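You operate a simulated robot arm through the tools that you are given. There is no shell and no other tool.

The job below is to be done with a simulated robot arm. You get a single attempt, and the scene is never put back.

Task
Run the red bearing at high speed and pocket it as the checker says.
Fine: close the cover before RUN, open it after the result; GOOD to the pocket marked GOOD, else to WORN; leave the cover open. Where these are worked on the way, their far stop is far enough and under half their travel is too little: cover of the bearing checker.
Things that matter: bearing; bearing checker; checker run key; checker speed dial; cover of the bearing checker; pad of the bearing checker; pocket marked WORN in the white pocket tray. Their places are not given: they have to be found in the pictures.

It is judged by the outcome, as a careful person would: the job done as asked, and still so three seconds after it is handed in. It fails if anything else is knocked over, pushed out of place, dropped, spilled or broken. Lids that push on must go on centred and level and be pressed home; caps that screw on are set level and turned clockwise until they are tight.

Robot
A 6-joint arm with a two-finger parallel gripper, fixed in place. Base frame: the origin is on the floor under the middle of its stand, x ahead of it, y to its left, z up. Lengths are in mm, angles in degrees, forces in N, time in s.
With the tool pointing down near the work surface it reaches from about 280 to 640 mm from the base axis. Its first joint turns from -115.0 to 115.0 degrees. Payload 3.43 kg.
Tool frame: the origin (TCP) lies between the finger pads and is the grasp point; the fingertips stand 34 mm ahead of it; z points along the fingers, y is the line along which they close. The gripper opens to 128 mm. The fingers are 24 mm wide and 12 mm thick; the gripper's body (48 by 130 mm) begins 96 mm behind the TCP.
Orientation is that of the tool frame in the base frame, as a unit quaternion [w, x, y, z]. With the fingers straight down and closing along the base's y, the tool's x points along the base's -x, its y along +y and its z along -z.

Tools
- The arm moves only by the tool apply_moves. Its argument "commands" is a list that holds one entry, the list of rows, each a list of 6 numbers: the shift along the base's x, y, z in m, then the turn, a rotation vector about the base's x, y, z in degrees. In form: [[[x, y, z, rx, ry, rz], ...]]. A call has 1 to 20 rows; each row shifts and turns the commanded pose from where the row before left it. "fingers" is the opening in per cent of the stroke, from 0 (shut) to 100 (fully open), set as the call begins (left out, the last holds). Each row takes 0.2 s and may step no farther than 50 mm and 8.6 degrees from the row before; otherwise, or with a gripper value out of range, the whole call is refused. A pose out of reach is approached as far as the arm can. The call stops where the force on the tool passes 40 N (or 10 N more than at its start, if that is more) or the arm is blocked; 0.2 s more then pass. Each finger travels about 153 mm/s and halts on what it meets, pressing with about 28 N; the grip force reading is that of the motor and also rises with nothing between the fingers. The clock runs only during rows and for 0.2 s after the last one: add rows that do not move to give the fingers time. The reply holds the time, the measured pose of the TCP, the force on the tool along the base axes, the opening and the grip force, in the units named above and with some noise, with the torque about the TCP (base axes, N m) and any sound that the robot's microphone picked up.
- Cameras (640 x 400 px; columns grow to the right, rows downward): "scene" is fixed at [399.5, 651.2, 1540.8]; the picture's right is [-0.98, -0.22, 0.00], its down [-0.19, 0.85, -0.50] and it looks along [0.11, -0.49, -0.87] (base axes); focal length 326 px, centre (320, 200). "wrist" rides on the gripper at [76, -11, -160] in the tool frame; the picture's right is [0.15, 0.99, 0.00], its down [-0.88, 0.13, -0.46] and it looks along [-0.45, 0.07, 0.89] (tool axes); focal length 234 px, centre (320, 200).
- capture(camera): a new picture of that camera. The clock stands still meanwhile.
- slide_trunk(by): slides the trunk up (or, below 0, down) by that many mm; the arm rides with it, the base frame stays. It gives what a move gives, with no picture.
- point_at(camera, pixels): for up to 12 pixels [column, row] of the newest picture of that camera ("zoom" is the newest enlarged one), the place [x, y, z] in the base frame of the surface seen there, good to about 2 mm. The clock stands still meanwhile.
- enlarge(camera, box): a new picture of the part [left, top, right, bottom] of that camera's present view, enlarged. The clock stands still meanwhile.
- sign_off(): hands the job in; it is judged then, once.

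Unless the task says otherwise, let go and move clear before handing in.

The tools are called after "Call:" as name(argument=value, ...) on one line, values as JSON. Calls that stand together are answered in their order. apply_moves: Moves the arm, as the interface text tells. Its arguments: {"type":"object","properties":{"commands":{"type":"array","items":{"type":"array","items":{"type":"array","items":{"type":"number"}}}},"fingers":{"type":"number"}},"required":["commands"]} The other tools are called the same way: slide_trunk (by) moves the trunk up or down; capture (camera) takes a picture; point_at (camera, pixels) gives the place of the surface under pixels of a picture; enlarge (camera, box) takes an enlarged picture of a part of a camera's view; sign_off () hands the job in.

At the start:

```text
clock: 0.0
tool_pos: [263.2, 286.1, 1160.8]
orientation: [0.0, 0.0, 1.0, 0.002]
wrist_force: [0.0, -0.2, -0.4]
wrist_torque: [0.0, 0.01, 0.0]
opening: 127.7
gripper_force: 0.0
trunk travel left (down, up): [-875.0, 115.0]
```

scene: 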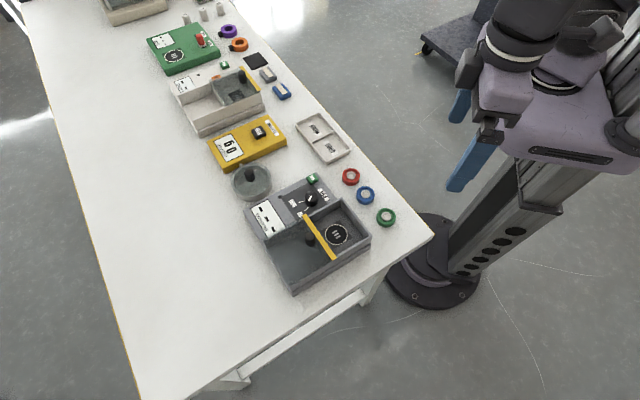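
wrist: 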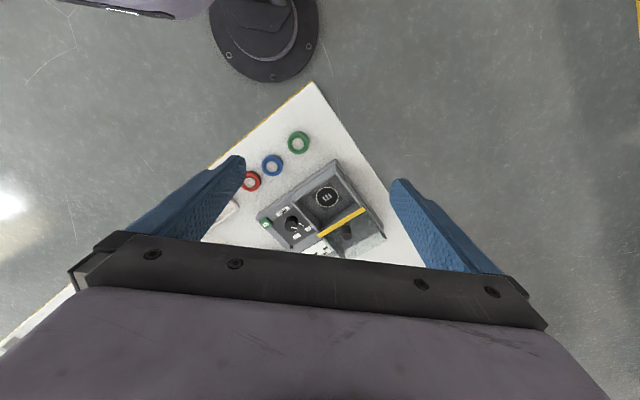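

The scene shows the red bearing near (351,176), a grey checker with a dial near (311,200), a green key at (313,180), a pad at (336,234) and a yellow bar (cover handle?) at (320,238). I'll enlarge to see details.

Call:
enlarge(camera="scene", box=[230, 160, 410, 300])

Call:
enlarge(camera="scene", box=[140, 0, 380, 180])

Call:
enlarge(camera="wrist", box=[200, 80, 420, 260])

```text
2.86 times, centred on (320, 230) of scene
```

zoom: 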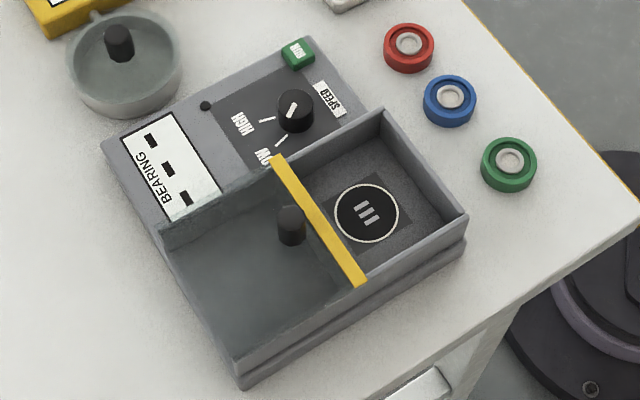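

```text
2.22 times, centred on (260, 90) of scene
```

zoom: 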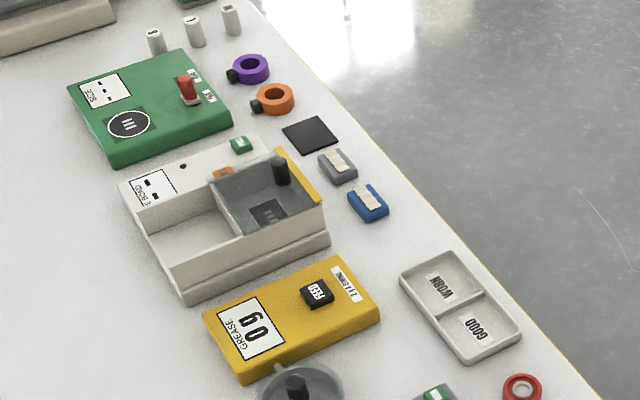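

```text
2.22 times, centred on (310, 170) of wrist
```

zoom: 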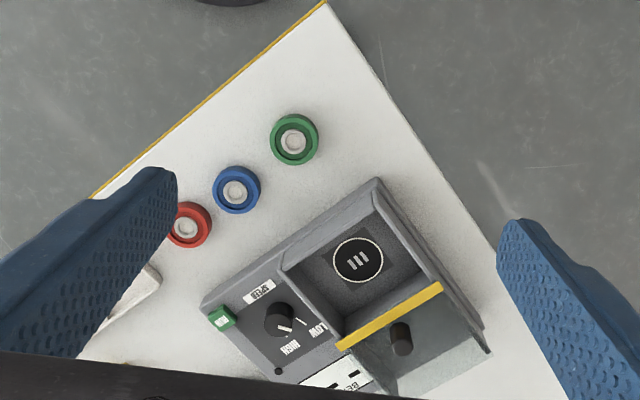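

The cover is a glassy sliding panel with a yellow edge and a black knob at zoom (291,225); the pad is at (366,213). I'll measure the places.

Call:
enlarge(camera="scene", box=[230, 160, 410, 300])

Call:
point_at(camera="zoom", pixels=[[408, 40], [390, 30], [426, 52], [366, 213], [291, 213], [296, 98], [298, 47], [276, 160], [358, 282], [465, 215], [383, 112], [240, 365]])

Call:
point_at(camera="scene", pixels=[[316, 130], [332, 146], [297, 121], [327, 162], [318, 115], [350, 152], [433, 238], [300, 310], [251, 176], [324, 137]])

```text
2.86 times, centred on (320, 230) of scene
```

zoom: 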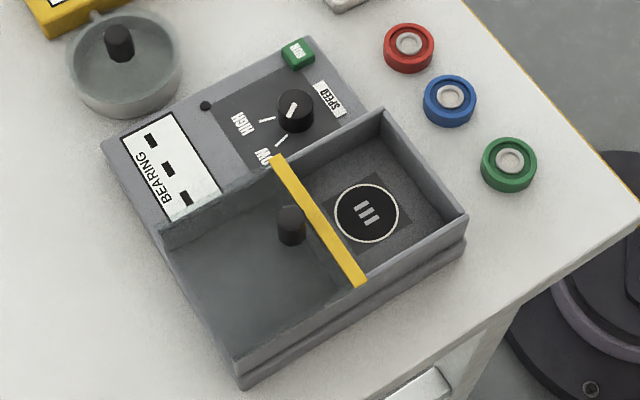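

```text
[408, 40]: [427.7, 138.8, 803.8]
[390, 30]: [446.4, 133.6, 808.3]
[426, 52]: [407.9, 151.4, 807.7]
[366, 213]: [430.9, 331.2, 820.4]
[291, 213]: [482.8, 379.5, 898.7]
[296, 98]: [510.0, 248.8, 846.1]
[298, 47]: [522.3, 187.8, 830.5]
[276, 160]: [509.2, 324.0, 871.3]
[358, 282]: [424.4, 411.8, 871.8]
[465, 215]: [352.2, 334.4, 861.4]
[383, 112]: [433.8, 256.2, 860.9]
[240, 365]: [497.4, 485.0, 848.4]
```

```text
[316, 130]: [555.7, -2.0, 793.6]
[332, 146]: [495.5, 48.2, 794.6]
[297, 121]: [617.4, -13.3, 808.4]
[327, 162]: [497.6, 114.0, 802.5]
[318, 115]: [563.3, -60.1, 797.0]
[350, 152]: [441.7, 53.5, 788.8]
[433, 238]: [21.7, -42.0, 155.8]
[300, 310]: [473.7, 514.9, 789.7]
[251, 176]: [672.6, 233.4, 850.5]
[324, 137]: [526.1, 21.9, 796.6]
```

The table top is near z 789, the red bearing near (428,140), the pad near (431,331,820), and the cover knob near (483,380,899). I'll bring the gripper above the checker at a safe height to look closely with the wrist camera.

Call:
apply_moves(commands=[[[0.027, -0.008, -0.025, 0, 0, 0], [0.027, -0.008, -0.025, 0, 0, 0], [0.027, -0.008, -0.025, 0, 0, 0], [0.027, -0.008, -0.025, 0, 0, 0], [0.027, -0.008, -0.025, 0, 0, 0], [0.027, -0.008, -0.025, 0, 0, 0], [0, 0, 0, 0, 0, 0]]])

Call:
capture(camera="wrist")

Call:
capture(camera="scene")

```text
clock: 1.6
tool_pos: [425.4, 239.5, 1012.8]
orientation: [0.001, -0.001, 1.0, 0.001]
wrist_force: [-0.7, -0.6, 0.2]
wrist_torque: [-0.01, -0.01, 0.0]
opening: 128.3
gripper_force: 0.0
trunk travel left (down, up): [-875.0, 115.0]
```

```text
taken
```

wrist: 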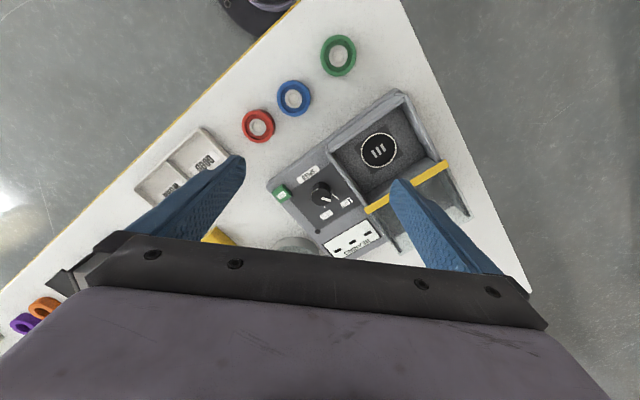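

```text
taken
```

scene: 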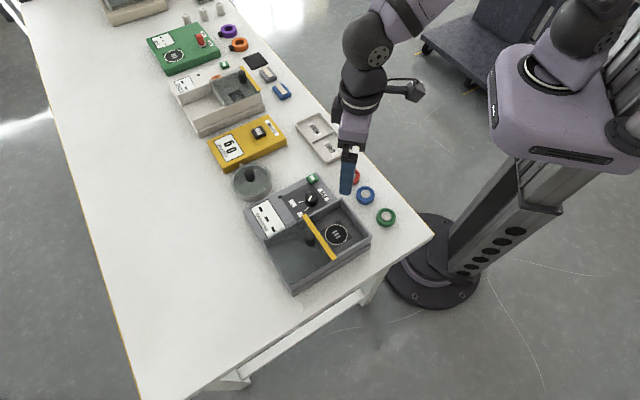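

The wrist view shows the dial at (321,193), green key at (282,192), pad at (379,150) and red bearing at (258,126). I'll enlarge these and measure.

Call:
enlarge(camera="wrist", box=[260, 150, 390, 260])

Call:
point_at(camera="wrist", pixels=[[258, 126], [243, 126], [274, 126], [258, 111], [258, 142], [379, 150], [332, 157], [402, 92], [437, 157], [282, 192], [321, 193], [384, 193]])

Call:
enlarge(camera="scene", box=[280, 170, 350, 220])

```text
3.64 times, centred on (325, 205) of wrist
```

zoom: 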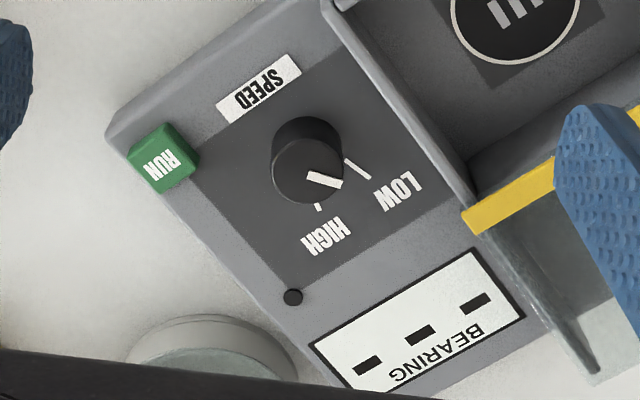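

```text
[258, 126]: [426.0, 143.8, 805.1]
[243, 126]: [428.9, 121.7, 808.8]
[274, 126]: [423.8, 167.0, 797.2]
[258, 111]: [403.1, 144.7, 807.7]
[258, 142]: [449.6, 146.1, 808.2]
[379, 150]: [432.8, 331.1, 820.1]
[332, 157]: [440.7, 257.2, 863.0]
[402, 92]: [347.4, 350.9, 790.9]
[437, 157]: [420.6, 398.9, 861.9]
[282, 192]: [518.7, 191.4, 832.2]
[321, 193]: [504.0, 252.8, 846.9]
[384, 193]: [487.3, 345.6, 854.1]
```

```text
8.00 times, centred on (315, 195) of scene
```

zoom: 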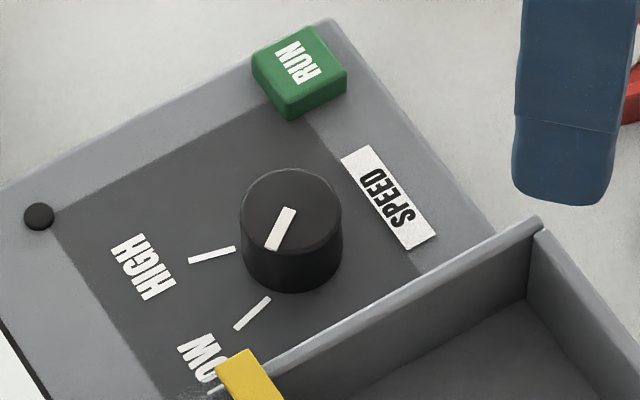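

The dial's pointer lies toward LOW and HIGH is clockwise from it (seen from above). I'll measure the ticks, pointer and dial rim in the enlarged scene view.

Call:
point_at(camera="zoom", pixels=[[290, 211], [272, 245], [267, 301], [238, 326], [233, 250], [191, 261], [245, 205], [338, 205], [290, 174], [290, 242], [300, 60], [300, 140]])

Call:
point_at(camera="wrist", pixels=[[294, 98], [282, 108], [306, 88], [310, 98], [305, 110], [338, 55], [188, 150], [205, 160], [170, 185], [150, 205], [140, 190], [205, 130]])

```text
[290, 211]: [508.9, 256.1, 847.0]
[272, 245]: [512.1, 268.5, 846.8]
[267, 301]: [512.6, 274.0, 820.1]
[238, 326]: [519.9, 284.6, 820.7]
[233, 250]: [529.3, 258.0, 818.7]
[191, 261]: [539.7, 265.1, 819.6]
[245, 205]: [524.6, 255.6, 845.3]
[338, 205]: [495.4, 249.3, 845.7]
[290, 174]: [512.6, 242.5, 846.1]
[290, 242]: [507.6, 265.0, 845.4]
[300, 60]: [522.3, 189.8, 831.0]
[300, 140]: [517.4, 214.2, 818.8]
```

```text
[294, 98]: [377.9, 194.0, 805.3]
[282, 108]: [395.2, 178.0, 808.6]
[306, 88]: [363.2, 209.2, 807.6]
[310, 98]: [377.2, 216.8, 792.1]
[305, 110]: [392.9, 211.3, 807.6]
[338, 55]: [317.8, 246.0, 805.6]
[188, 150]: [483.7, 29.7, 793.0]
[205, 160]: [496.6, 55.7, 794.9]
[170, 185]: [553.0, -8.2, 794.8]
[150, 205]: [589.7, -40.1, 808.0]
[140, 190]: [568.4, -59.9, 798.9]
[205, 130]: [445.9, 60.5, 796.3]
```

The dial centre is about (509.5,253), top z 846 on a panel at z 819.5; LOW tick is near 75° and HIGH near 16°, so it needs about −60° about z. I'll move above the dial with fingers at about 50 mm and check.

Call:
apply_moves(commands=[[[0.028, 0.0045, -0.02, 0, 0, 0], [0.028, 0.0045, -0.02, 0, 0, 0], [0.028, 0.0045, -0.02, 0, 0, 0], [0, 0, 0, 0, 0, 0], [0, 0, 0, 0, 0, 0]]], fingers=42)

Call:
capture(camera="wrist")

Call:
enlarge(camera="wrist", box=[240, 100, 400, 240])

```text
clock: 2.8
tool_pos: [511.3, 252.5, 951.7]
orientation: [0.0, -0.001, 1.0, 0.0]
wrist_force: [0.3, -0.6, 0.1]
wrist_torque: [0.0, -0.02, 0.0]
opening: 53.9
gripper_force: 0.0
trunk travel left (down, up): [-875.0, 115.0]
```

```text
taken
```

wrist: 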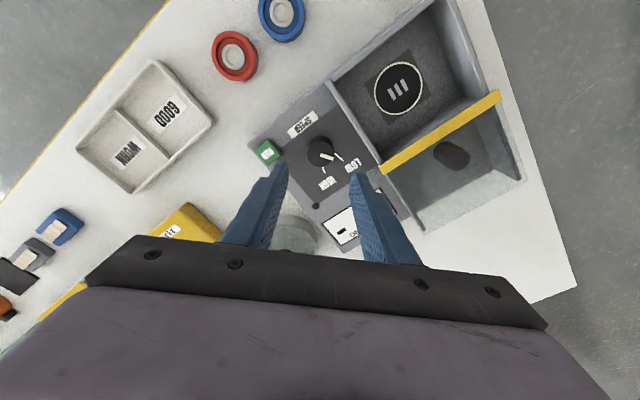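

```text
2.86 times, centred on (320, 170) of wrist
```

zoom: 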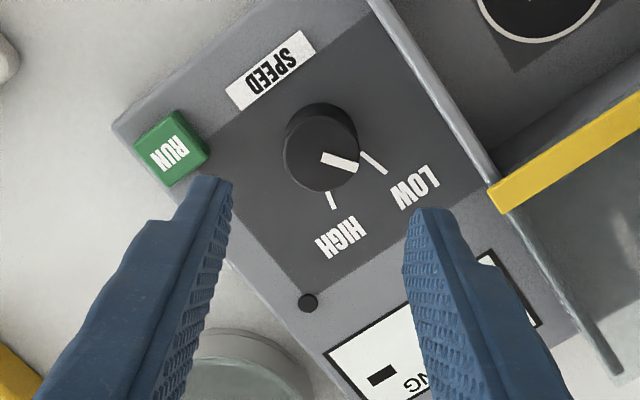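

Call:
point_at(camera="zoom", pixels=[[287, 155], [354, 155], [321, 125], [321, 188], [326, 160], [354, 169], [363, 153], [385, 172], [332, 192], [331, 208], [170, 148], [170, 185]])

```text
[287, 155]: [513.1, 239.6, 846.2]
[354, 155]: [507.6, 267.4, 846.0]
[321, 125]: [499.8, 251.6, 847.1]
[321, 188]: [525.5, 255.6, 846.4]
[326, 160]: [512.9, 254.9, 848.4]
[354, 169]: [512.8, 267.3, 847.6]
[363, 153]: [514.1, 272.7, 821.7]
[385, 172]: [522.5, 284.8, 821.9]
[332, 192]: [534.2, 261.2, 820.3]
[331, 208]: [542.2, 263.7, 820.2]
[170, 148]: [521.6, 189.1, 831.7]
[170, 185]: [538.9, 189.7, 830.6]
```

The dial is centred under the gripper at about (511,253.3); fingers straddle it clearly. I'll descend with fingertips ending about 7 mm above the panel and then close.

Call:
apply_moves(commands=[[[0, 0.0008, -0.03, 0, 0, 0], [0, 0, -0.03, 0, 0, 0], [0, 0, -0.02, 0, 0, 0], [0, 0, -0.01, 0, 0, 0], [0, 0, 0, 0, 0, 0]]])

Call:
enlarge(camera="wrist", box=[240, 100, 400, 240])

```text
clock: 4.0
tool_pos: [507.0, 253.4, 861.0]
orientation: [0.0, -0.002, 1.0, 0.001]
wrist_force: [-0.4, 0.6, 0.1]
wrist_torque: [-0.03, 0.04, 0.0]
opening: 53.8
gripper_force: 0.1
trunk travel left (down, up): [-875.0, 115.0]
```

```text
2.86 times, centred on (320, 170) of wrist
```

zoom: 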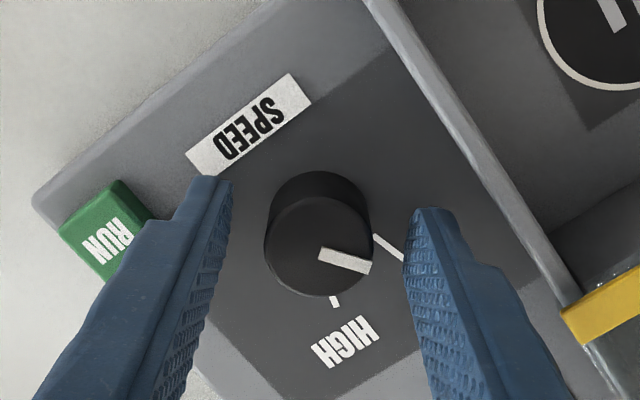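

The dial is well between the fingers. I'll shift 1.5 mm in x and close on it.

Call:
apply_moves(commands=[[[0.0015, 0, 0, 0, 0, 0], [0, 0, 0, 0, 0, 0], [0, 0, 0, 0, 0, 0]]], fingers=0)

```text
clock: 4.8
tool_pos: [508.0, 253.5, 861.3]
orientation: [0.0, 0.0, 1.0, 0.0]
wrist_force: [-6.2, 3.1, 0.9]
wrist_torque: [0.16, -0.4, 0.04]
opening: 31.1
gripper_force: 45.5
trunk travel left (down, up): [-875.0, 115.0]
```

Closed on the dial with opening 31 mm. Now I'll turn it clockwise (−z) in small steps.

Call:
apply_moves(commands=[[[0, 0, 0, 0, 0, -6], [0, 0, 0, 0, 0, -6], [0, 0, 0, 0, 0, -6], [0, 0, 0, 0, 0, -6], [0, 0, 0, 0, 0, -6], [0, 0, 0, 0, 0, -6], [0, 0, 0, 0, 0, -6], [0, 0, 0, 0, 0, -6], [0, 0, 0, 0, 0, -6], [0, 0, 0, 0, 0, -6], [0, 0, 0, 0, 0, 0]]])

Call:
capture(camera="wrist")

Call:
enlarge(camera="wrist", box=[240, 100, 400, 240])

```text
clock: 7.2
tool_pos: [509.9, 255.6, 862.1]
orientation: [0.002, 0.5, 0.866, 0.001]
wrist_force: [-8.2, 12.2, -0.1]
wrist_torque: [0.5, 0.45, -0.02]
opening: 31.2
gripper_force: 44.6
trunk travel left (down, up): [-875.0, 115.0]
```

```text
taken
```

wrist: 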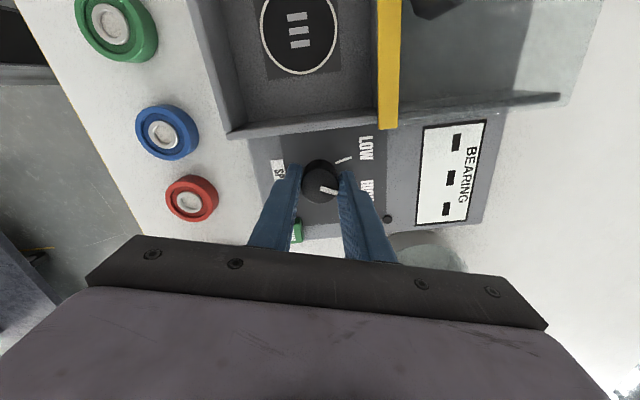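

```text
2.86 times, centred on (320, 170) of wrist
```

zoom: 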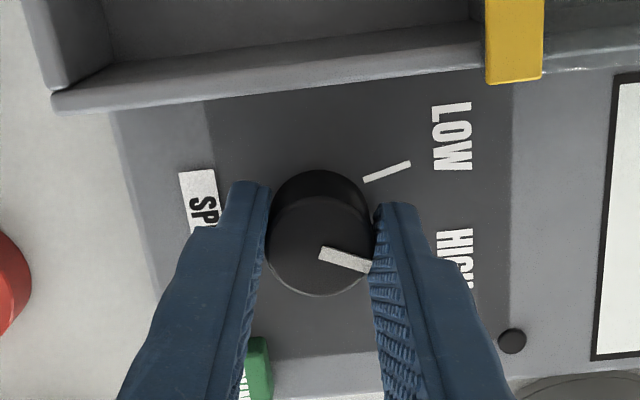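

The dial turned with the gripper; the pointer now faces the HIGH side. I'll release, rise and look at it.

Call:
apply_moves(commands=[[[0, 0, 0, 0, 0, 0], [0, 0, 0, 0, 0, 0], [0, 0, 0.03, 0, 0, 0], [0, 0, 0.04, 0, 0, 0], [0, 0, 0.04, 0, 0, 0], [0, 0, 0, 0, 0, 0]]], fingers=45)

Call:
capture(camera="wrist")

Call:
enlarge(camera="wrist", box=[250, 90, 410, 230])

Call:
enlarge(camera="scene", box=[240, 160, 360, 250])

```text
clock: 8.6
tool_pos: [511.6, 252.2, 969.2]
orientation: [0.0, 0.499, 0.866, 0.0]
wrist_force: [0.2, -0.2, 0.2]
wrist_torque: [0.0, 0.03, -0.02]
opening: 57.8
gripper_force: 0.0
trunk travel left (down, up): [-875.0, 115.0]
```

```text
taken
```

wrist: 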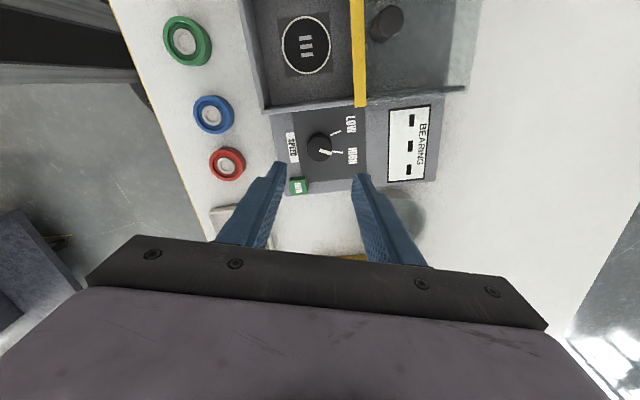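

```text
2.86 times, centred on (330, 160) of wrist
```

zoom: 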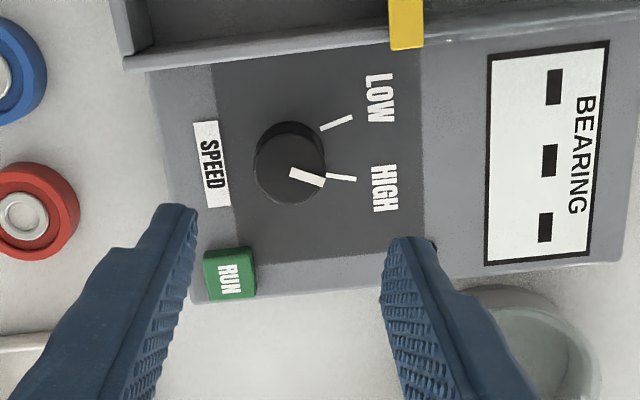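

```text
4.44 times, centred on (300, 205) of scene
```

zoom: 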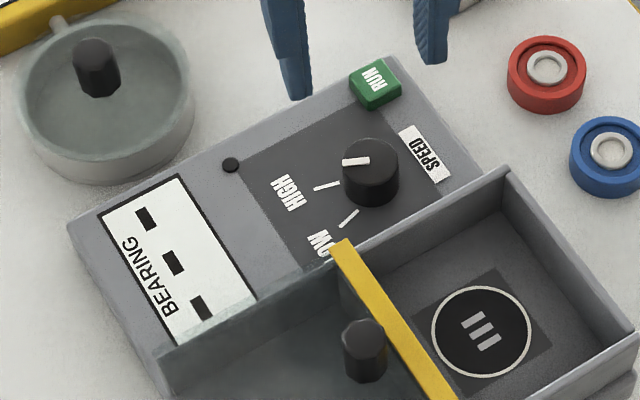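

The pointer looks near HIGH; I'll measure whether its angle matches the tick.

Call:
point_at(camera="zoom", pixels=[[344, 162], [368, 160], [315, 189], [338, 184], [370, 140], [370, 178], [345, 157], [396, 160], [357, 211], [342, 225]])

Call:
enlarge(camera="wrist", box=[290, 100, 370, 190])

```text
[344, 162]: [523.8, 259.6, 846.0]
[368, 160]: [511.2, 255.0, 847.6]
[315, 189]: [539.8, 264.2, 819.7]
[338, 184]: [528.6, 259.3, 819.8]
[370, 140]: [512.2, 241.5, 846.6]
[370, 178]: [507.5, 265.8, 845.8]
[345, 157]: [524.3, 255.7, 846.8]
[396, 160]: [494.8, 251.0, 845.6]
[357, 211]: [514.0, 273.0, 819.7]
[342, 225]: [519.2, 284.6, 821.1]
```

```text
4.44 times, centred on (330, 145) of wrist
```

zoom: 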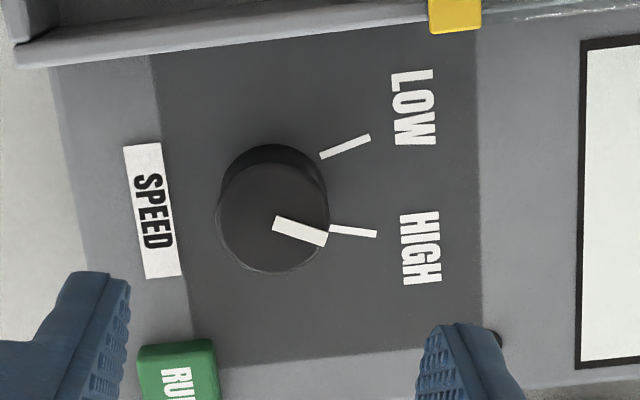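

Pointer tip lies at about 21° versus HIGH tick at 18–20°, so the dial is at HIGH. Next I'll go above the red bearing at about (426.5,145), turned so the fingers close along the 45° diagonal, away from the blue bearing.

Call:
apply_moves(commands=[[[-0.02105, -0.02685, -0.01, 0, 0, 3.75], [-0.02105, -0.02685, -0.01, 0, 0, 3.75], [-0.02105, -0.02685, -0.02, 0, 0, 3.75], [-0.02105, -0.02685, -0.02, 0, 0, 3.75], [0, 0, 0, 0, 0, 0]]], fingers=56)

Call:
capture(camera="wrist")

Call:
enlarge(camera="wrist", box=[240, 80, 400, 220])

```text
clock: 9.8
tool_pos: [427.7, 144.0, 908.2]
orientation: [0.001, 0.382, 0.924, 0.001]
wrist_force: [-0.2, 0.2, -0.2]
wrist_torque: [0.0, -0.01, -0.01]
opening: 71.6
gripper_force: 0.1
trunk travel left (down, up): [-875.0, 115.0]
```

```text
taken
```

wrist: 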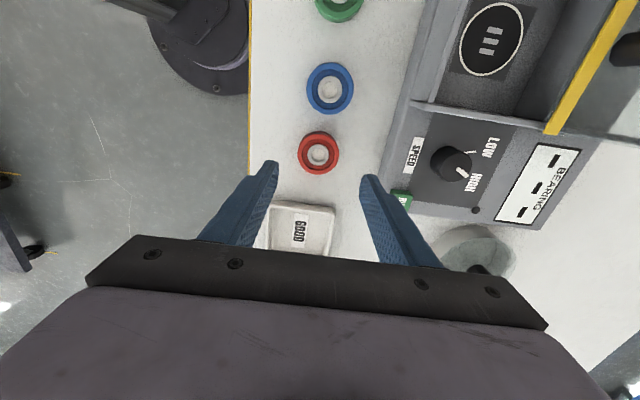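

```text
2.86 times, centred on (320, 150) of wrist
```

zoom: 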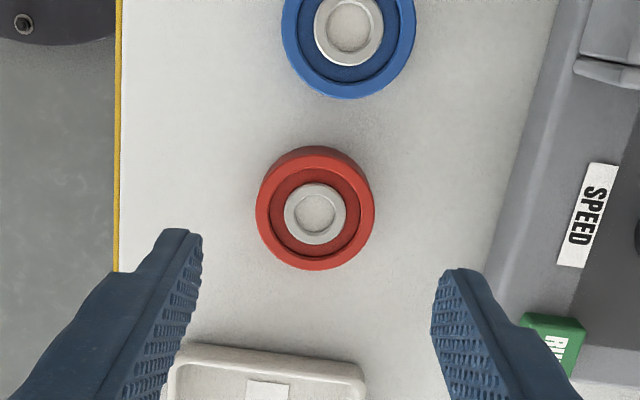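

The red bearing is at zoom (316,208), between the fingers. I'll measure its rim and the checker's near edge to be sure the right finger clears it.

Call:
point_at(camera="zoom", pixels=[[257, 210], [375, 210], [316, 152], [316, 268], [316, 212], [540, 150], [500, 260], [530, 180], [400, 200], [220, 350], [360, 360], [345, 97]])

```text
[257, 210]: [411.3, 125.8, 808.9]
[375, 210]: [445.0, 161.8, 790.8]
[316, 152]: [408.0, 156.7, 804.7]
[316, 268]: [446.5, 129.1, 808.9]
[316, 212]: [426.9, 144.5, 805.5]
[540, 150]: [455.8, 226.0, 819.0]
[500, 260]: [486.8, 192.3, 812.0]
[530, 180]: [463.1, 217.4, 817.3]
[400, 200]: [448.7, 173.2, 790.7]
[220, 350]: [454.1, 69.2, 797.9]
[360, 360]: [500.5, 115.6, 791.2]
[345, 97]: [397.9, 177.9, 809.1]
```

Clearances are good (checker edge is ~29 mm from the right finger). I'll descend to tips about 3 mm above the table.

Call:
apply_moves(commands=[[[0, 0, -0.03, 0, 0, 0], [0, 0, -0.03, 0, 0, 0], [0, 0, -0.015, 0, 0, 0], [0, 0, -0.009, 0, 0, 0], [0, 0, 0, 0, 0, 0]]])

Call:
enlarge(camera="wrist", box=[240, 80, 400, 220])

```text
clock: 11.0
tool_pos: [428.0, 145.0, 825.2]
orientation: [0.001, 0.383, 0.924, 0.001]
wrist_force: [0.0, 0.5, -1.2]
wrist_torque: [0.0, -0.02, 0.01]
opening: 71.9
gripper_force: 0.1
trunk travel left (down, up): [-875.0, 115.0]
```

```text
2.86 times, centred on (320, 150) of wrist
```

zoom: 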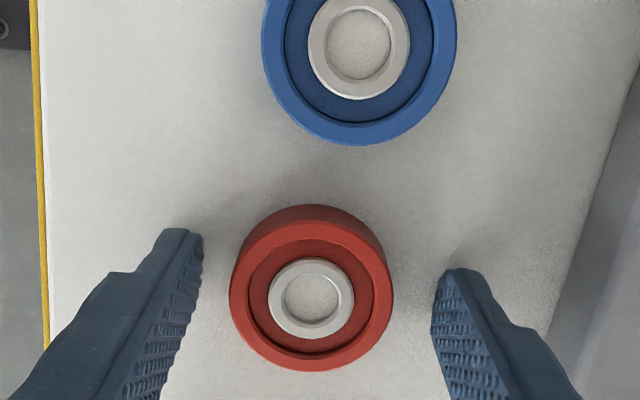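

Bearing sits between the fingers. Closing now.

Call:
apply_moves(commands=[[[0, 0, 0, 0, 0, 0], [0, 0, 0, 0, 0, 0], [0, 0, 0, 0, 0, 0]]], fingers=0)

Call:
enlarge(camera="wrist", box=[240, 80, 400, 220])

```text
clock: 11.8
tool_pos: [427.5, 145.9, 825.7]
orientation: [0.001, 0.382, 0.924, 0.001]
wrist_force: [-0.3, -0.4, 0.1]
wrist_torque: [-0.01, -0.01, -0.01]
opening: 47.0
gripper_force: 27.8
trunk travel left (down, up): [-875.0, 115.0]
```

```text
2.86 times, centred on (320, 150) of wrist
```

zoom: 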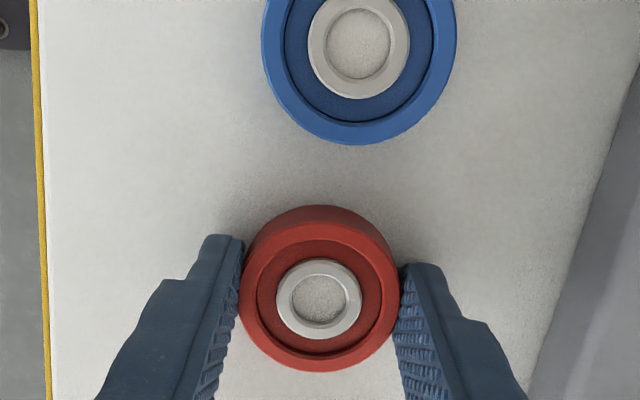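

Gripped at 47 mm. I'll lift it 110 mm, and measure the pad ring more carefully.

Call:
apply_moves(commands=[[[0, 0, 0.02, 0, 0, 0], [0, 0, 0.045, 0, 0, 0], [0, 0, 0.045, 0, 0, 0], [0, 0, 0, 0, 0, 0]]])

Call:
enlarge(camera="scene", box=[290, 190, 380, 280])

Call:
capture(camera="wrist")

```text
clock: 12.8
tool_pos: [425.6, 146.3, 934.7]
orientation: [0.0, 0.382, 0.924, 0.0]
wrist_force: [0.1, 0.7, -1.2]
wrist_torque: [0.0, 0.01, -0.03]
opening: 46.6
gripper_force: 28.1
trunk travel left (down, up): [-875.0, 115.0]
```

```text
4.44 times, centred on (335, 235) of scene
```

zoom: 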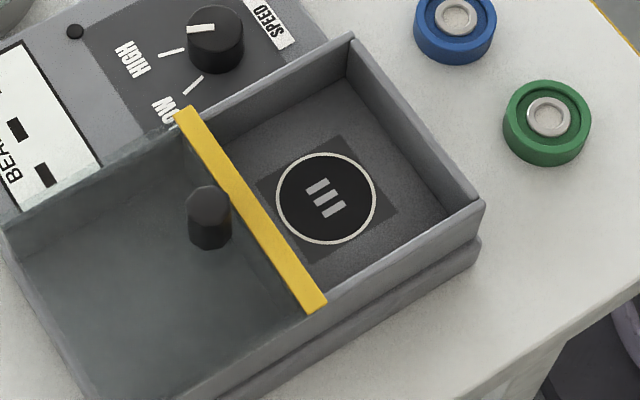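

```text
taken
```

wrist: 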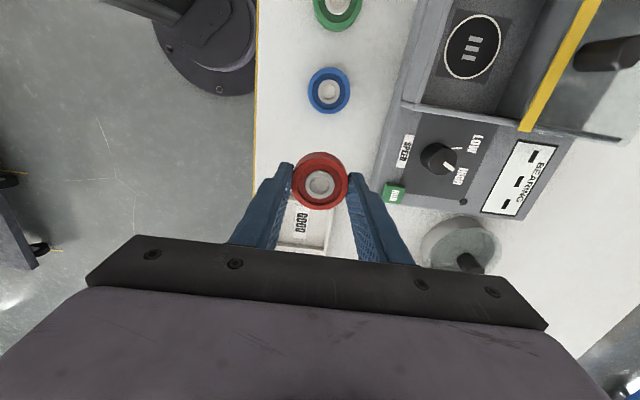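

Call:
point_at(camera="zoom", pixels=[[326, 198], [278, 198], [374, 198], [326, 153], [326, 242], [416, 128], [340, 104], [452, 205], [262, 135], [330, 262], [185, 112], [318, 303]])

```text
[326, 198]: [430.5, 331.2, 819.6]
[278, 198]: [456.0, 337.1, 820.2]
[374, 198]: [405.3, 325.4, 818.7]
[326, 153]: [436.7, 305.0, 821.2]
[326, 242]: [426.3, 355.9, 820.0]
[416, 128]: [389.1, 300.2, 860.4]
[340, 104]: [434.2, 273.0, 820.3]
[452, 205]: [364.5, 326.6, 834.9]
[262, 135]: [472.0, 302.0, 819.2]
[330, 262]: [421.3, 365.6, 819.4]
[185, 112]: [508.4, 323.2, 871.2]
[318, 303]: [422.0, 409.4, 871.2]
```

Pad centre is (431,331,820), bearing OD 47. The cover bar leaves less room along the 45° axis, so while carrying it I'll turn the gripper +90° to close along the other diagonal.

Call:
apply_moves(commands=[[[0.00041, 0.01691, 0, 0, 0, 8.18], [0.00041, 0.01691, 0, 0, 0, 8.18], [0.00041, 0.01691, 0, 0, 0, 8.18], [0.00041, 0.01691, 0, 0, 0, 8.18], [0.00041, 0.01691, 0, 0, 0, 8.18], [0.00041, 0.01691, 0, 0, 0, 8.18], [0.00041, 0.01691, 0, 0, 0, 8.18], [0.00041, 0.01691, 0, 0, 0, 8.18], [0.00041, 0.01691, 0, 0, 0, 8.18], [0.00041, 0.01691, 0, 0, 0, 8.18], [0.0004, 0.0169, 0, 0, 0, 8.2], [0, 0, 0, 0, 0, 0]]])

Call:
capture(camera="wrist")

Call:
enlarge(camera="scene", box=[270, 150, 390, 270])

```text
clock: 15.4
tool_pos: [430.8, 332.3, 936.8]
orientation: [0.0, -0.384, 0.923, 0.001]
wrist_force: [-0.2, 0.1, -0.7]
wrist_torque: [0.02, -0.04, -0.01]
opening: 46.5
gripper_force: 28.1
trunk travel left (down, up): [-875.0, 115.0]
```

```text
taken
```

wrist: 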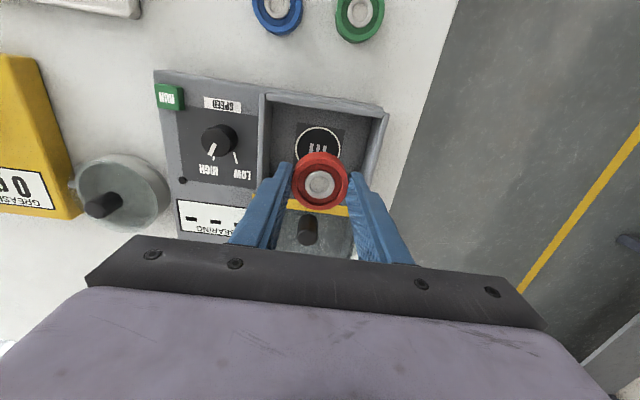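

```text
3.33 times, centred on (330, 210) of scene
```

zoom: 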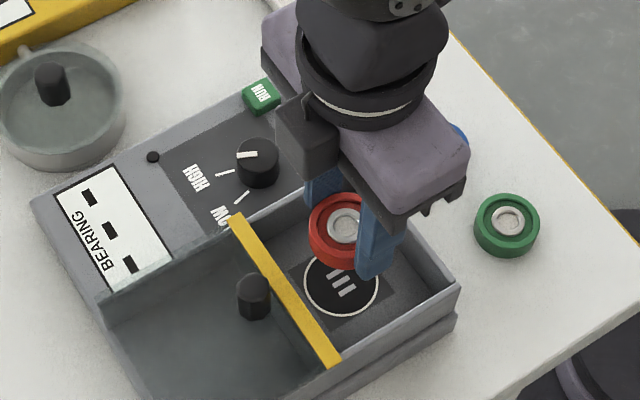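

The bearing is above the pad with clear walls on both sides. I'll lower it to just touch the pad.

Call:
apply_moves(commands=[[[0, 0, -0.03, 0, 0, 0], [0, 0, -0.025, 0, 0, 0], [0, 0, -0.012, 0, 0, 0], [0, 0, -0.006, 0, 0, 0], [0, 0, -0.003, 0, 0, 0], [0, 0, -0.0015, 0, 0, 0], [0, 0, 0, 0, 0, 0]]])

Call:
capture(camera="wrist")

Call:
enlarge(camera="scene", box=[290, 190, 380, 280])

```text
clock: 17.0
tool_pos: [431.0, 332.8, 859.9]
orientation: [0.0, -0.383, 0.924, 0.001]
wrist_force: [0.5, 0.0, -1.3]
wrist_torque: [0.0, 0.02, 0.0]
opening: 46.6
gripper_force: 28.2
trunk travel left (down, up): [-875.0, 115.0]
```

```text
taken
```

wrist: 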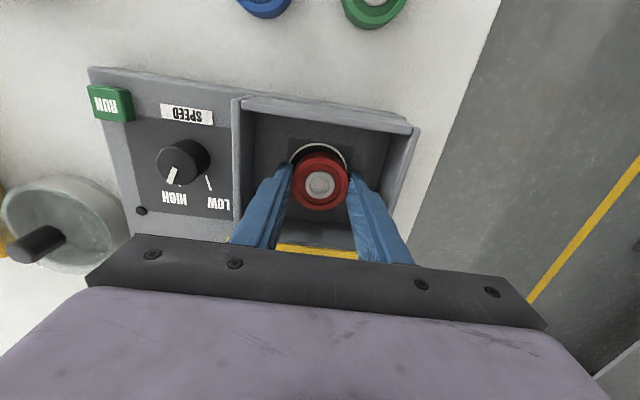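

```text
4.44 times, centred on (335, 235) of scene
```

zoom: 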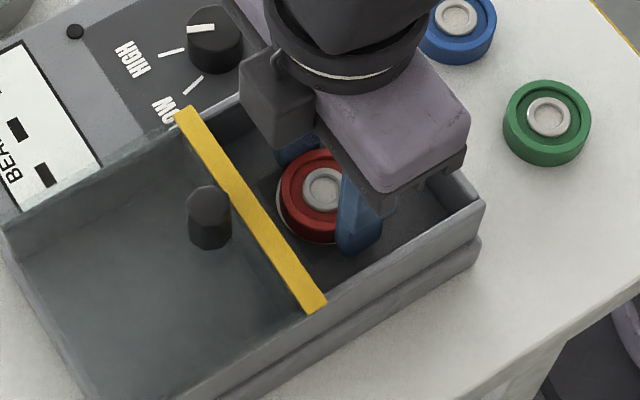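

The bearing hovers about 1–2 mm over the pad. I'll check its centring by measuring its top.

Call:
point_at(camera="zoom", pixels=[[323, 188], [284, 190], [310, 152], [310, 232], [279, 205], [290, 232], [318, 242]])

Call:
point_at(camera="wrist", pixels=[[320, 183], [320, 208], [320, 157], [320, 144]])

```text
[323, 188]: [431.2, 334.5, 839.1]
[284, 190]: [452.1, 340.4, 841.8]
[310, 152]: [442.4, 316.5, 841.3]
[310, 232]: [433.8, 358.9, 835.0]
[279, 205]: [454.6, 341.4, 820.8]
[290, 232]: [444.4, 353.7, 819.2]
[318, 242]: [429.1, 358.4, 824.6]
```

```text
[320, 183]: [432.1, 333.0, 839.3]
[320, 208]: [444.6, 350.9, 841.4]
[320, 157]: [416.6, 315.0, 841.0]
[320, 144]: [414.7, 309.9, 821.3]
```

The bearing centre reads about (431.3,333.2), 2 mm off in y. I'll shift −2 mm in y and set down.

Call:
apply_moves(commands=[[[0, -0.002, 0, 0, 0, 0], [0, 0, -0.0008, 0, 0, 0], [0, 0, -0.0008, 0, 0, 0], [0, 0, 0, 0, 0, 0]]])

```text
clock: 18.0
tool_pos: [431.3, 328.8, 857.6]
orientation: [0.0, -0.383, 0.924, 0.001]
wrist_force: [0.6, 0.5, -1.7]
wrist_torque: [0.02, 0.0, -0.02]
opening: 46.4
gripper_force: 27.6
trunk travel left (down, up): [-875.0, 115.0]
```

No hard contact yet but it is within about a millimetre. I'll open slightly to release.

Call:
apply_moves(commands=[[[0, 0, 0, 0, 0, 0], [0, 0, 0, 0, 0, 0]]], fingers=43)

Call:
capture(camera="wrist")

Call:
enlarge(camera="scene", box=[290, 190, 380, 280])

```text
clock: 18.6
tool_pos: [431.1, 329.5, 859.0]
orientation: [0.0, -0.384, 0.923, 0.001]
wrist_force: [-0.1, 0.4, -0.4]
wrist_torque: [0.0, 0.0, -0.03]
opening: 55.3
gripper_force: 0.0
trunk travel left (down, up): [-875.0, 115.0]
```

```text
taken
```

wrist: 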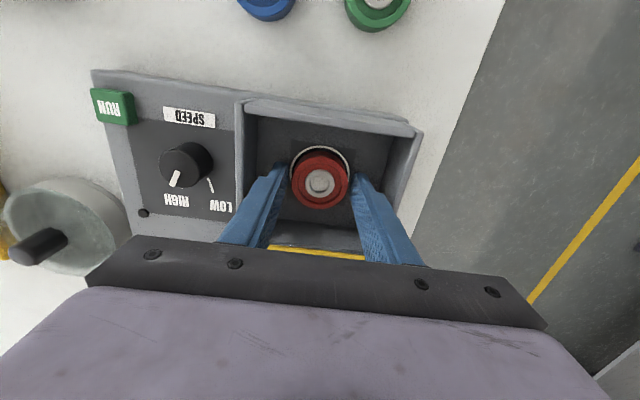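

```text
4.44 times, centred on (335, 235) of scene
```

zoom: 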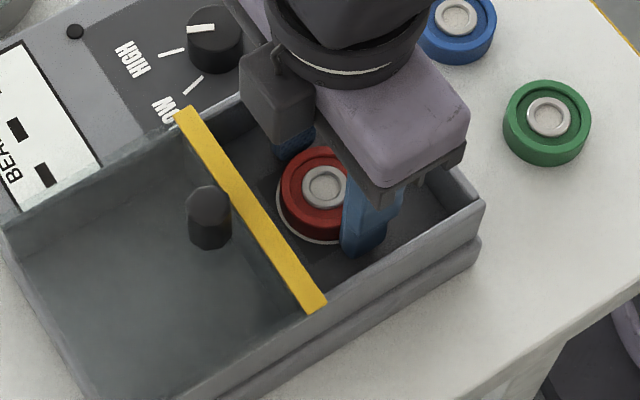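

Released. I'll rise straight up and check how it sits on the pad.

Call:
apply_moves(commands=[[[0, 0, 0.02, 0, 0, 0], [0, 0, 0.04, 0, 0, 0], [0, 0, 0.04, 0, 0, 0], [0, 0, 0.02, 0, 0, 0], [0, 0, 0, 0, 0, 0]]])

Call:
capture(camera="wrist")

Call:
enlarge(camera="wrist", box=[240, 70, 400, 210])

```text
clock: 19.8
tool_pos: [431.4, 329.6, 978.4]
orientation: [-0.001, -0.384, 0.923, 0.001]
wrist_force: [0.9, 0.4, 0.1]
wrist_torque: [-0.02, 0.0, -0.02]
opening: 54.7
gripper_force: 0.0
trunk travel left (down, up): [-875.0, 115.0]
```

```text
taken
```

wrist: 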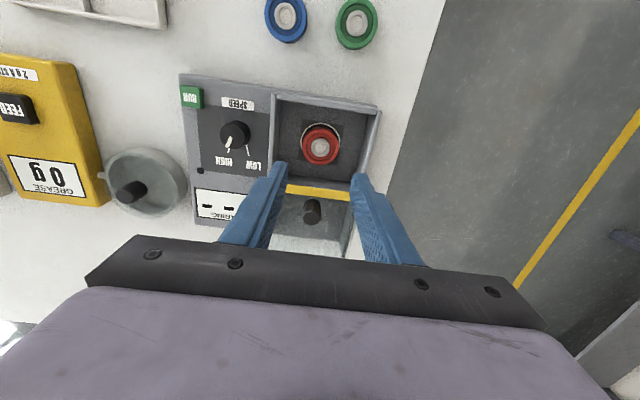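

```text
2.86 times, centred on (320, 140) of wrist
```

zoom: 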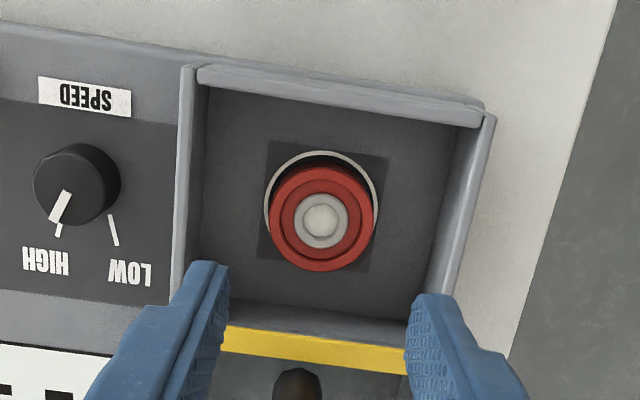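

The bearing is seated inside the pad ring. Now I'll measure the cover knob and the compartment for closing.

Call:
enlarge(camera="scene", box=[280, 200, 360, 280])

Call:
point_at(camera="wrist", pixels=[[313, 211], [306, 207], [320, 207], [313, 203], [313, 219], [320, 146], [320, 166], [303, 146], [338, 146]])

```text
5.00 times, centred on (320, 240) of scene
```

zoom: 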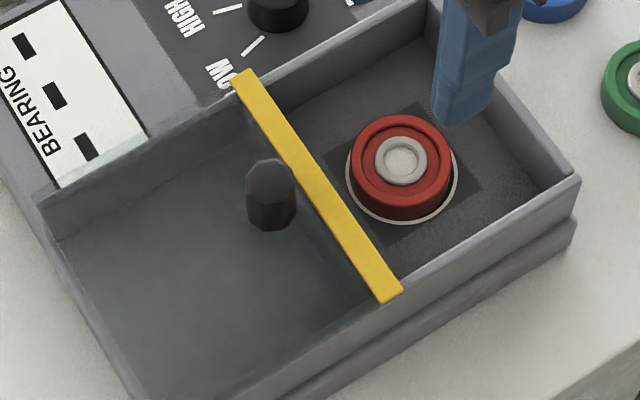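

```text
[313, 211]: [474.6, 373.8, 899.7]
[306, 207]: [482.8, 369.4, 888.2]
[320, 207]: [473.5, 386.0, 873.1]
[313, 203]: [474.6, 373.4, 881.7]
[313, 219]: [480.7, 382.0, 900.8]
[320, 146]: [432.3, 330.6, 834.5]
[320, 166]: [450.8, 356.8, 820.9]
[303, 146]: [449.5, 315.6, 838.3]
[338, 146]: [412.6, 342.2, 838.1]
```

Call:
point_at(camera="zoom", pixels=[[270, 178], [250, 182], [290, 182], [270, 164], [270, 198], [402, 162], [402, 118], [356, 165], [446, 165], [270, 225], [100, 240], [480, 90]])

```text
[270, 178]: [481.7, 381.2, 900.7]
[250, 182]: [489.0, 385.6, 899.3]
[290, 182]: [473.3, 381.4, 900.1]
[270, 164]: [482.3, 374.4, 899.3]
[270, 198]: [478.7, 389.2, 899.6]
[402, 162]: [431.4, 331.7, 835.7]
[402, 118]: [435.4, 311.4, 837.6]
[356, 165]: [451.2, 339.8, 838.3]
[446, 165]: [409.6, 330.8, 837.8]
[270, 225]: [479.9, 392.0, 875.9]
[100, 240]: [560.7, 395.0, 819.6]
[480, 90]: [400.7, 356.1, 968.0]
```

Knob centre is about (481,382), top z 900, about 17 mm wide; cover surface near z 870. I'll go above it with ~42 mm opening, then descend so the tips end about 6 mm above the cover.

Call:
apply_moves(commands=[[[0.025, 0.0265, 0, 0, 0, 0], [0.025, 0.0265, 0, 0, 0, 0], [0, 0, -0.01, 0, 0, 0], [0, 0, 0, 0, 0, 0]]], fingers=35)

Call:
capture(camera="wrist")

Call:
enlarge(camera="wrist", box=[240, 80, 400, 220])

```text
clock: 20.8
tool_pos: [481.1, 382.6, 968.8]
orientation: [0.0, -0.383, 0.924, 0.001]
wrist_force: [-0.2, 0.3, 0.2]
wrist_torque: [0.02, 0.02, 0.03]
opening: 45.0
gripper_force: 0.1
trunk travel left (down, up): [-875.0, 115.0]
```

```text
taken
```

wrist: 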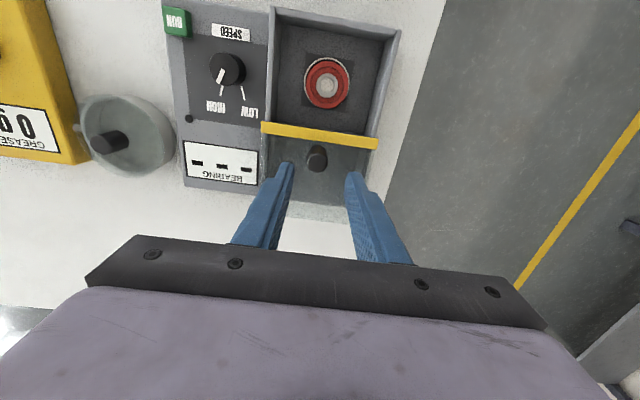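

```text
2.86 times, centred on (320, 150) of wrist
```

zoom: 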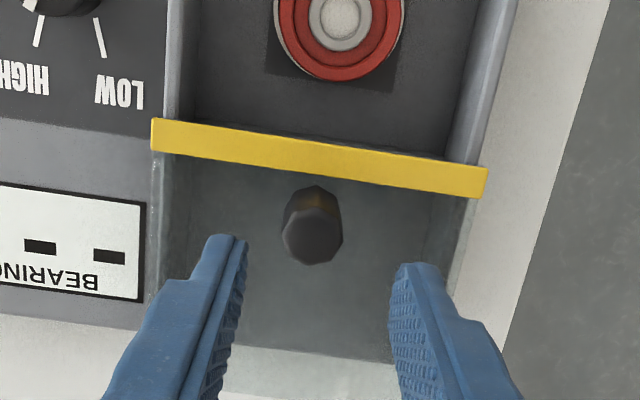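

The knob sits between the fingers along the closing line. Descending 58 mm to TCP z ≈ 910.

Call:
apply_moves(commands=[[[0, 0, -0.03, 0, 0, 0], [0, 0, -0.018, 0, 0, 0], [0, 0, -0.009, 0, 0, 0], [0, 0, 0, 0, 0, 0]]])

Call:
enlarge(camera="wrist", box=[240, 80, 400, 220])

Call:
enlarge(camera="scene", box=[260, 170, 380, 290])

```text
clock: 21.8
tool_pos: [481.5, 381.9, 909.9]
orientation: [0.0, -0.383, 0.924, 0.0]
wrist_force: [0.5, -0.2, 0.7]
wrist_torque: [-0.01, -0.02, -0.03]
opening: 44.9
gripper_force: 0.2
trunk travel left (down, up): [-875.0, 115.0]
```

```text
2.86 times, centred on (320, 150) of wrist
```

zoom: 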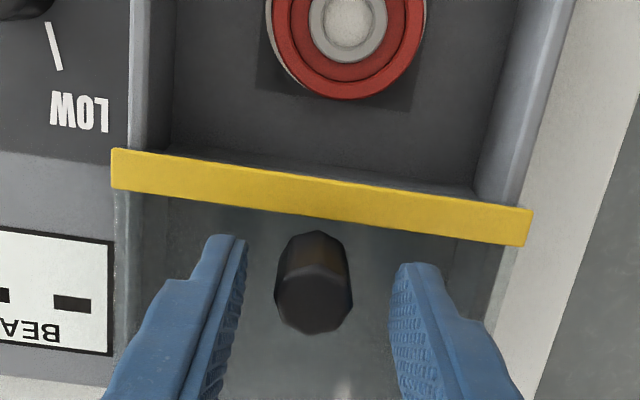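

```text
3.33 times, centred on (320, 230) of scene
```

zoom: 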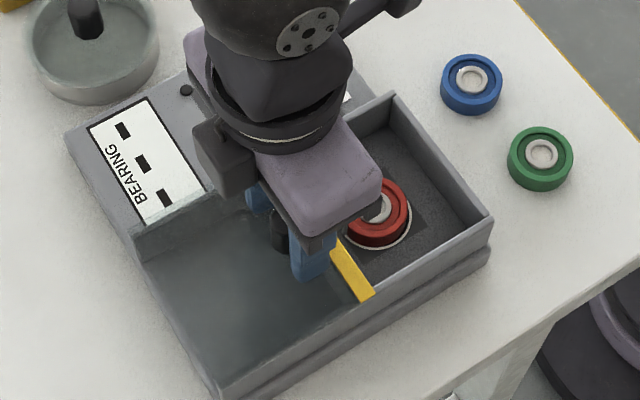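

The knob is between the pads. Closing on it.

Call:
apply_moves(commands=[[[0, 0, 0, 0, 0, 0], [0, 0, 0, 0, 0, 0], [0, 0, 0, 0, 0, 0]]], fingers=0)

Call:
enlarge(camera="wrist", box=[240, 80, 400, 220])

```text
clock: 22.6
tool_pos: [484.3, 381.2, 911.0]
orientation: [0.0, -0.384, 0.923, 0.001]
wrist_force: [6.2, -6.5, -1.5]
wrist_torque: [-0.49, -0.67, -0.04]
opening: 21.6
gripper_force: 44.8
trunk travel left (down, up): [-875.0, 115.0]
```

```text
2.86 times, centred on (320, 150) of wrist
```

zoom: 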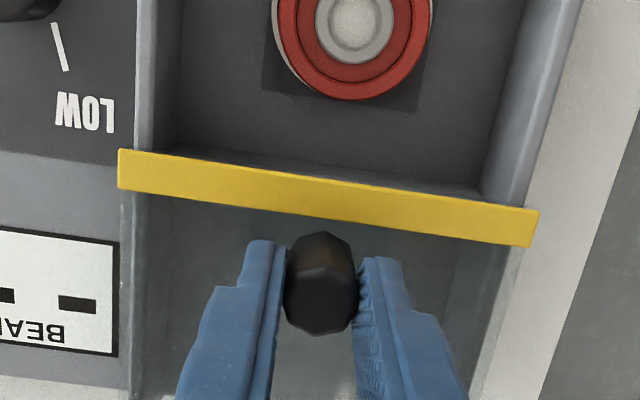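

Gripped the knob (21.6 mm), with a small sideways load. I'll ease ~1 mm toward −u and drag the cover toward the robot along (−0.707,−0.707).

Call:
apply_moves(commands=[[[0.0008, -0.0008, 0, 0, 0, 0], [-0.004, -0.004, 0, 0, 0, 0], [-0.007, -0.007, 0, 0, 0, 0], [-0.007, -0.007, 0, 0, 0, 0], [-0.007, -0.007, 0, 0, 0, 0], [-0.007, -0.007, 0, 0, 0, 0], [-0.007, -0.007, 0, 0, 0, 0], [-0.007, -0.007, 0, 0, 0, 0], [0, 0, 0, 0, 0, 0]]])

Call:
capture(camera="wrist")

Call:
capture(camera="scene")

```text
clock: 24.6
tool_pos: [436.6, 333.1, 912.1]
orientation: [-0.001, -0.384, 0.923, 0.001]
wrist_force: [6.1, -6.1, 1.6]
wrist_torque: [-0.53, -0.6, -0.02]
opening: 21.7
gripper_force: 44.7
trunk travel left (down, up): [-875.0, 115.0]
```

```text
taken
```

wrist: 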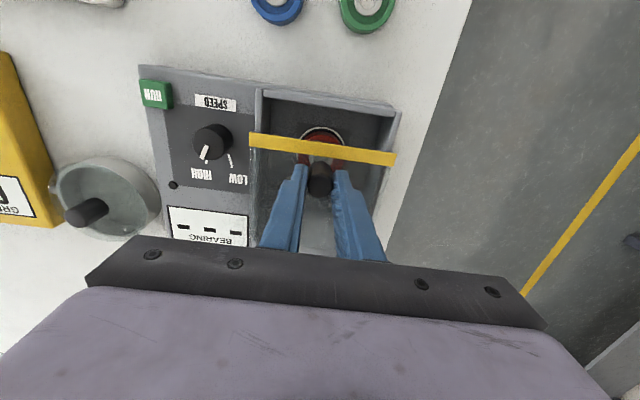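

```text
taken
```

scene: 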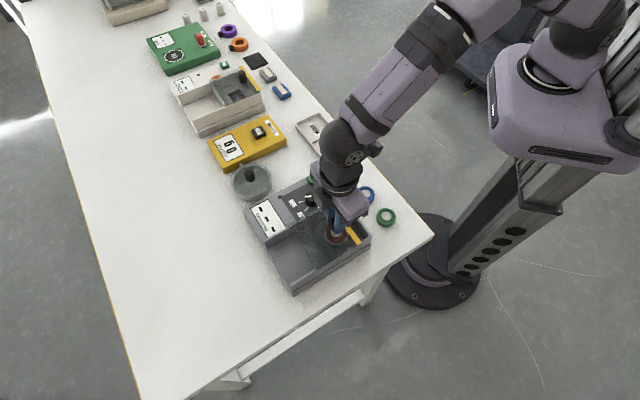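

The cover is sliding well (bar now over the bearing). I'll carry on, creeping at the end until the stop.

Call:
apply_moves(commands=[[[-0.007, -0.007, 0, 0, 0, 0], [-0.007, -0.007, 0, 0, 0, 0], [-0.005, -0.005, 0, 0, 0, 0], [-0.003, -0.003, 0, 0, 0, 0], [-0.003, -0.003, 0, 0, 0, 0], [-0.002, -0.002, 0, 0, 0, 0], [-0.002, -0.002, 0, 0, 0, 0], [-0.002, -0.002, 0, 0, 0, 0], [-0.002, -0.002, 0, 0, 0, 0], [-0.002, -0.002, 0, 0, 0, 0], [-0.002, -0.002, 0, 0, 0, 0]]])

Call:
capture(camera="wrist")

Call:
enlarge(camera="scene", box=[260, 170, 390, 290])

```text
clock: 27.0
tool_pos: [407.6, 306.7, 911.5]
orientation: [0.009, -0.383, 0.924, 0.003]
wrist_force: [26.2, 15.9, -1.6]
wrist_torque: [0.11, -1.11, 0.0]
opening: 21.5
gripper_force: 45.1
trunk travel left (down, up): [-875.0, 115.0]
```

```text
taken
```

wrist: 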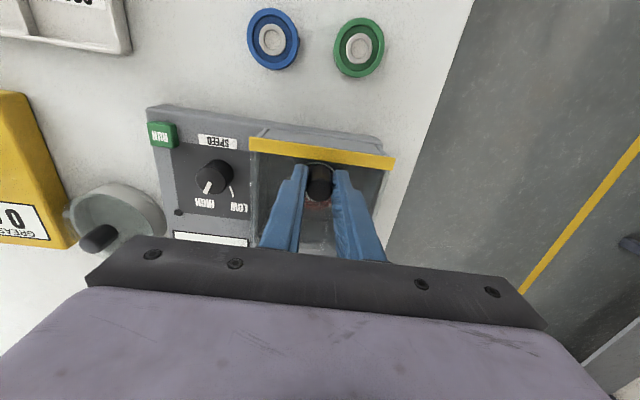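

```text
3.33 times, centred on (325, 230) of scene
```

zoom: 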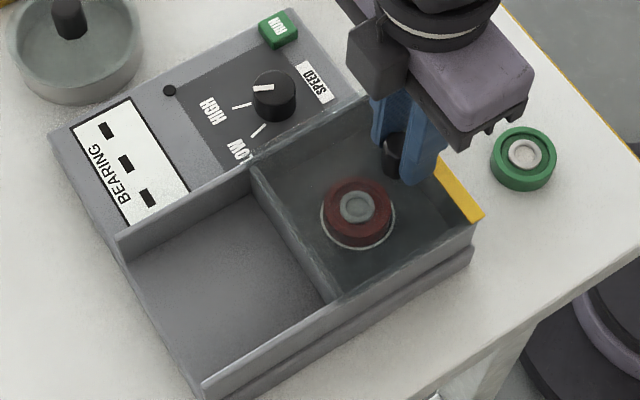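

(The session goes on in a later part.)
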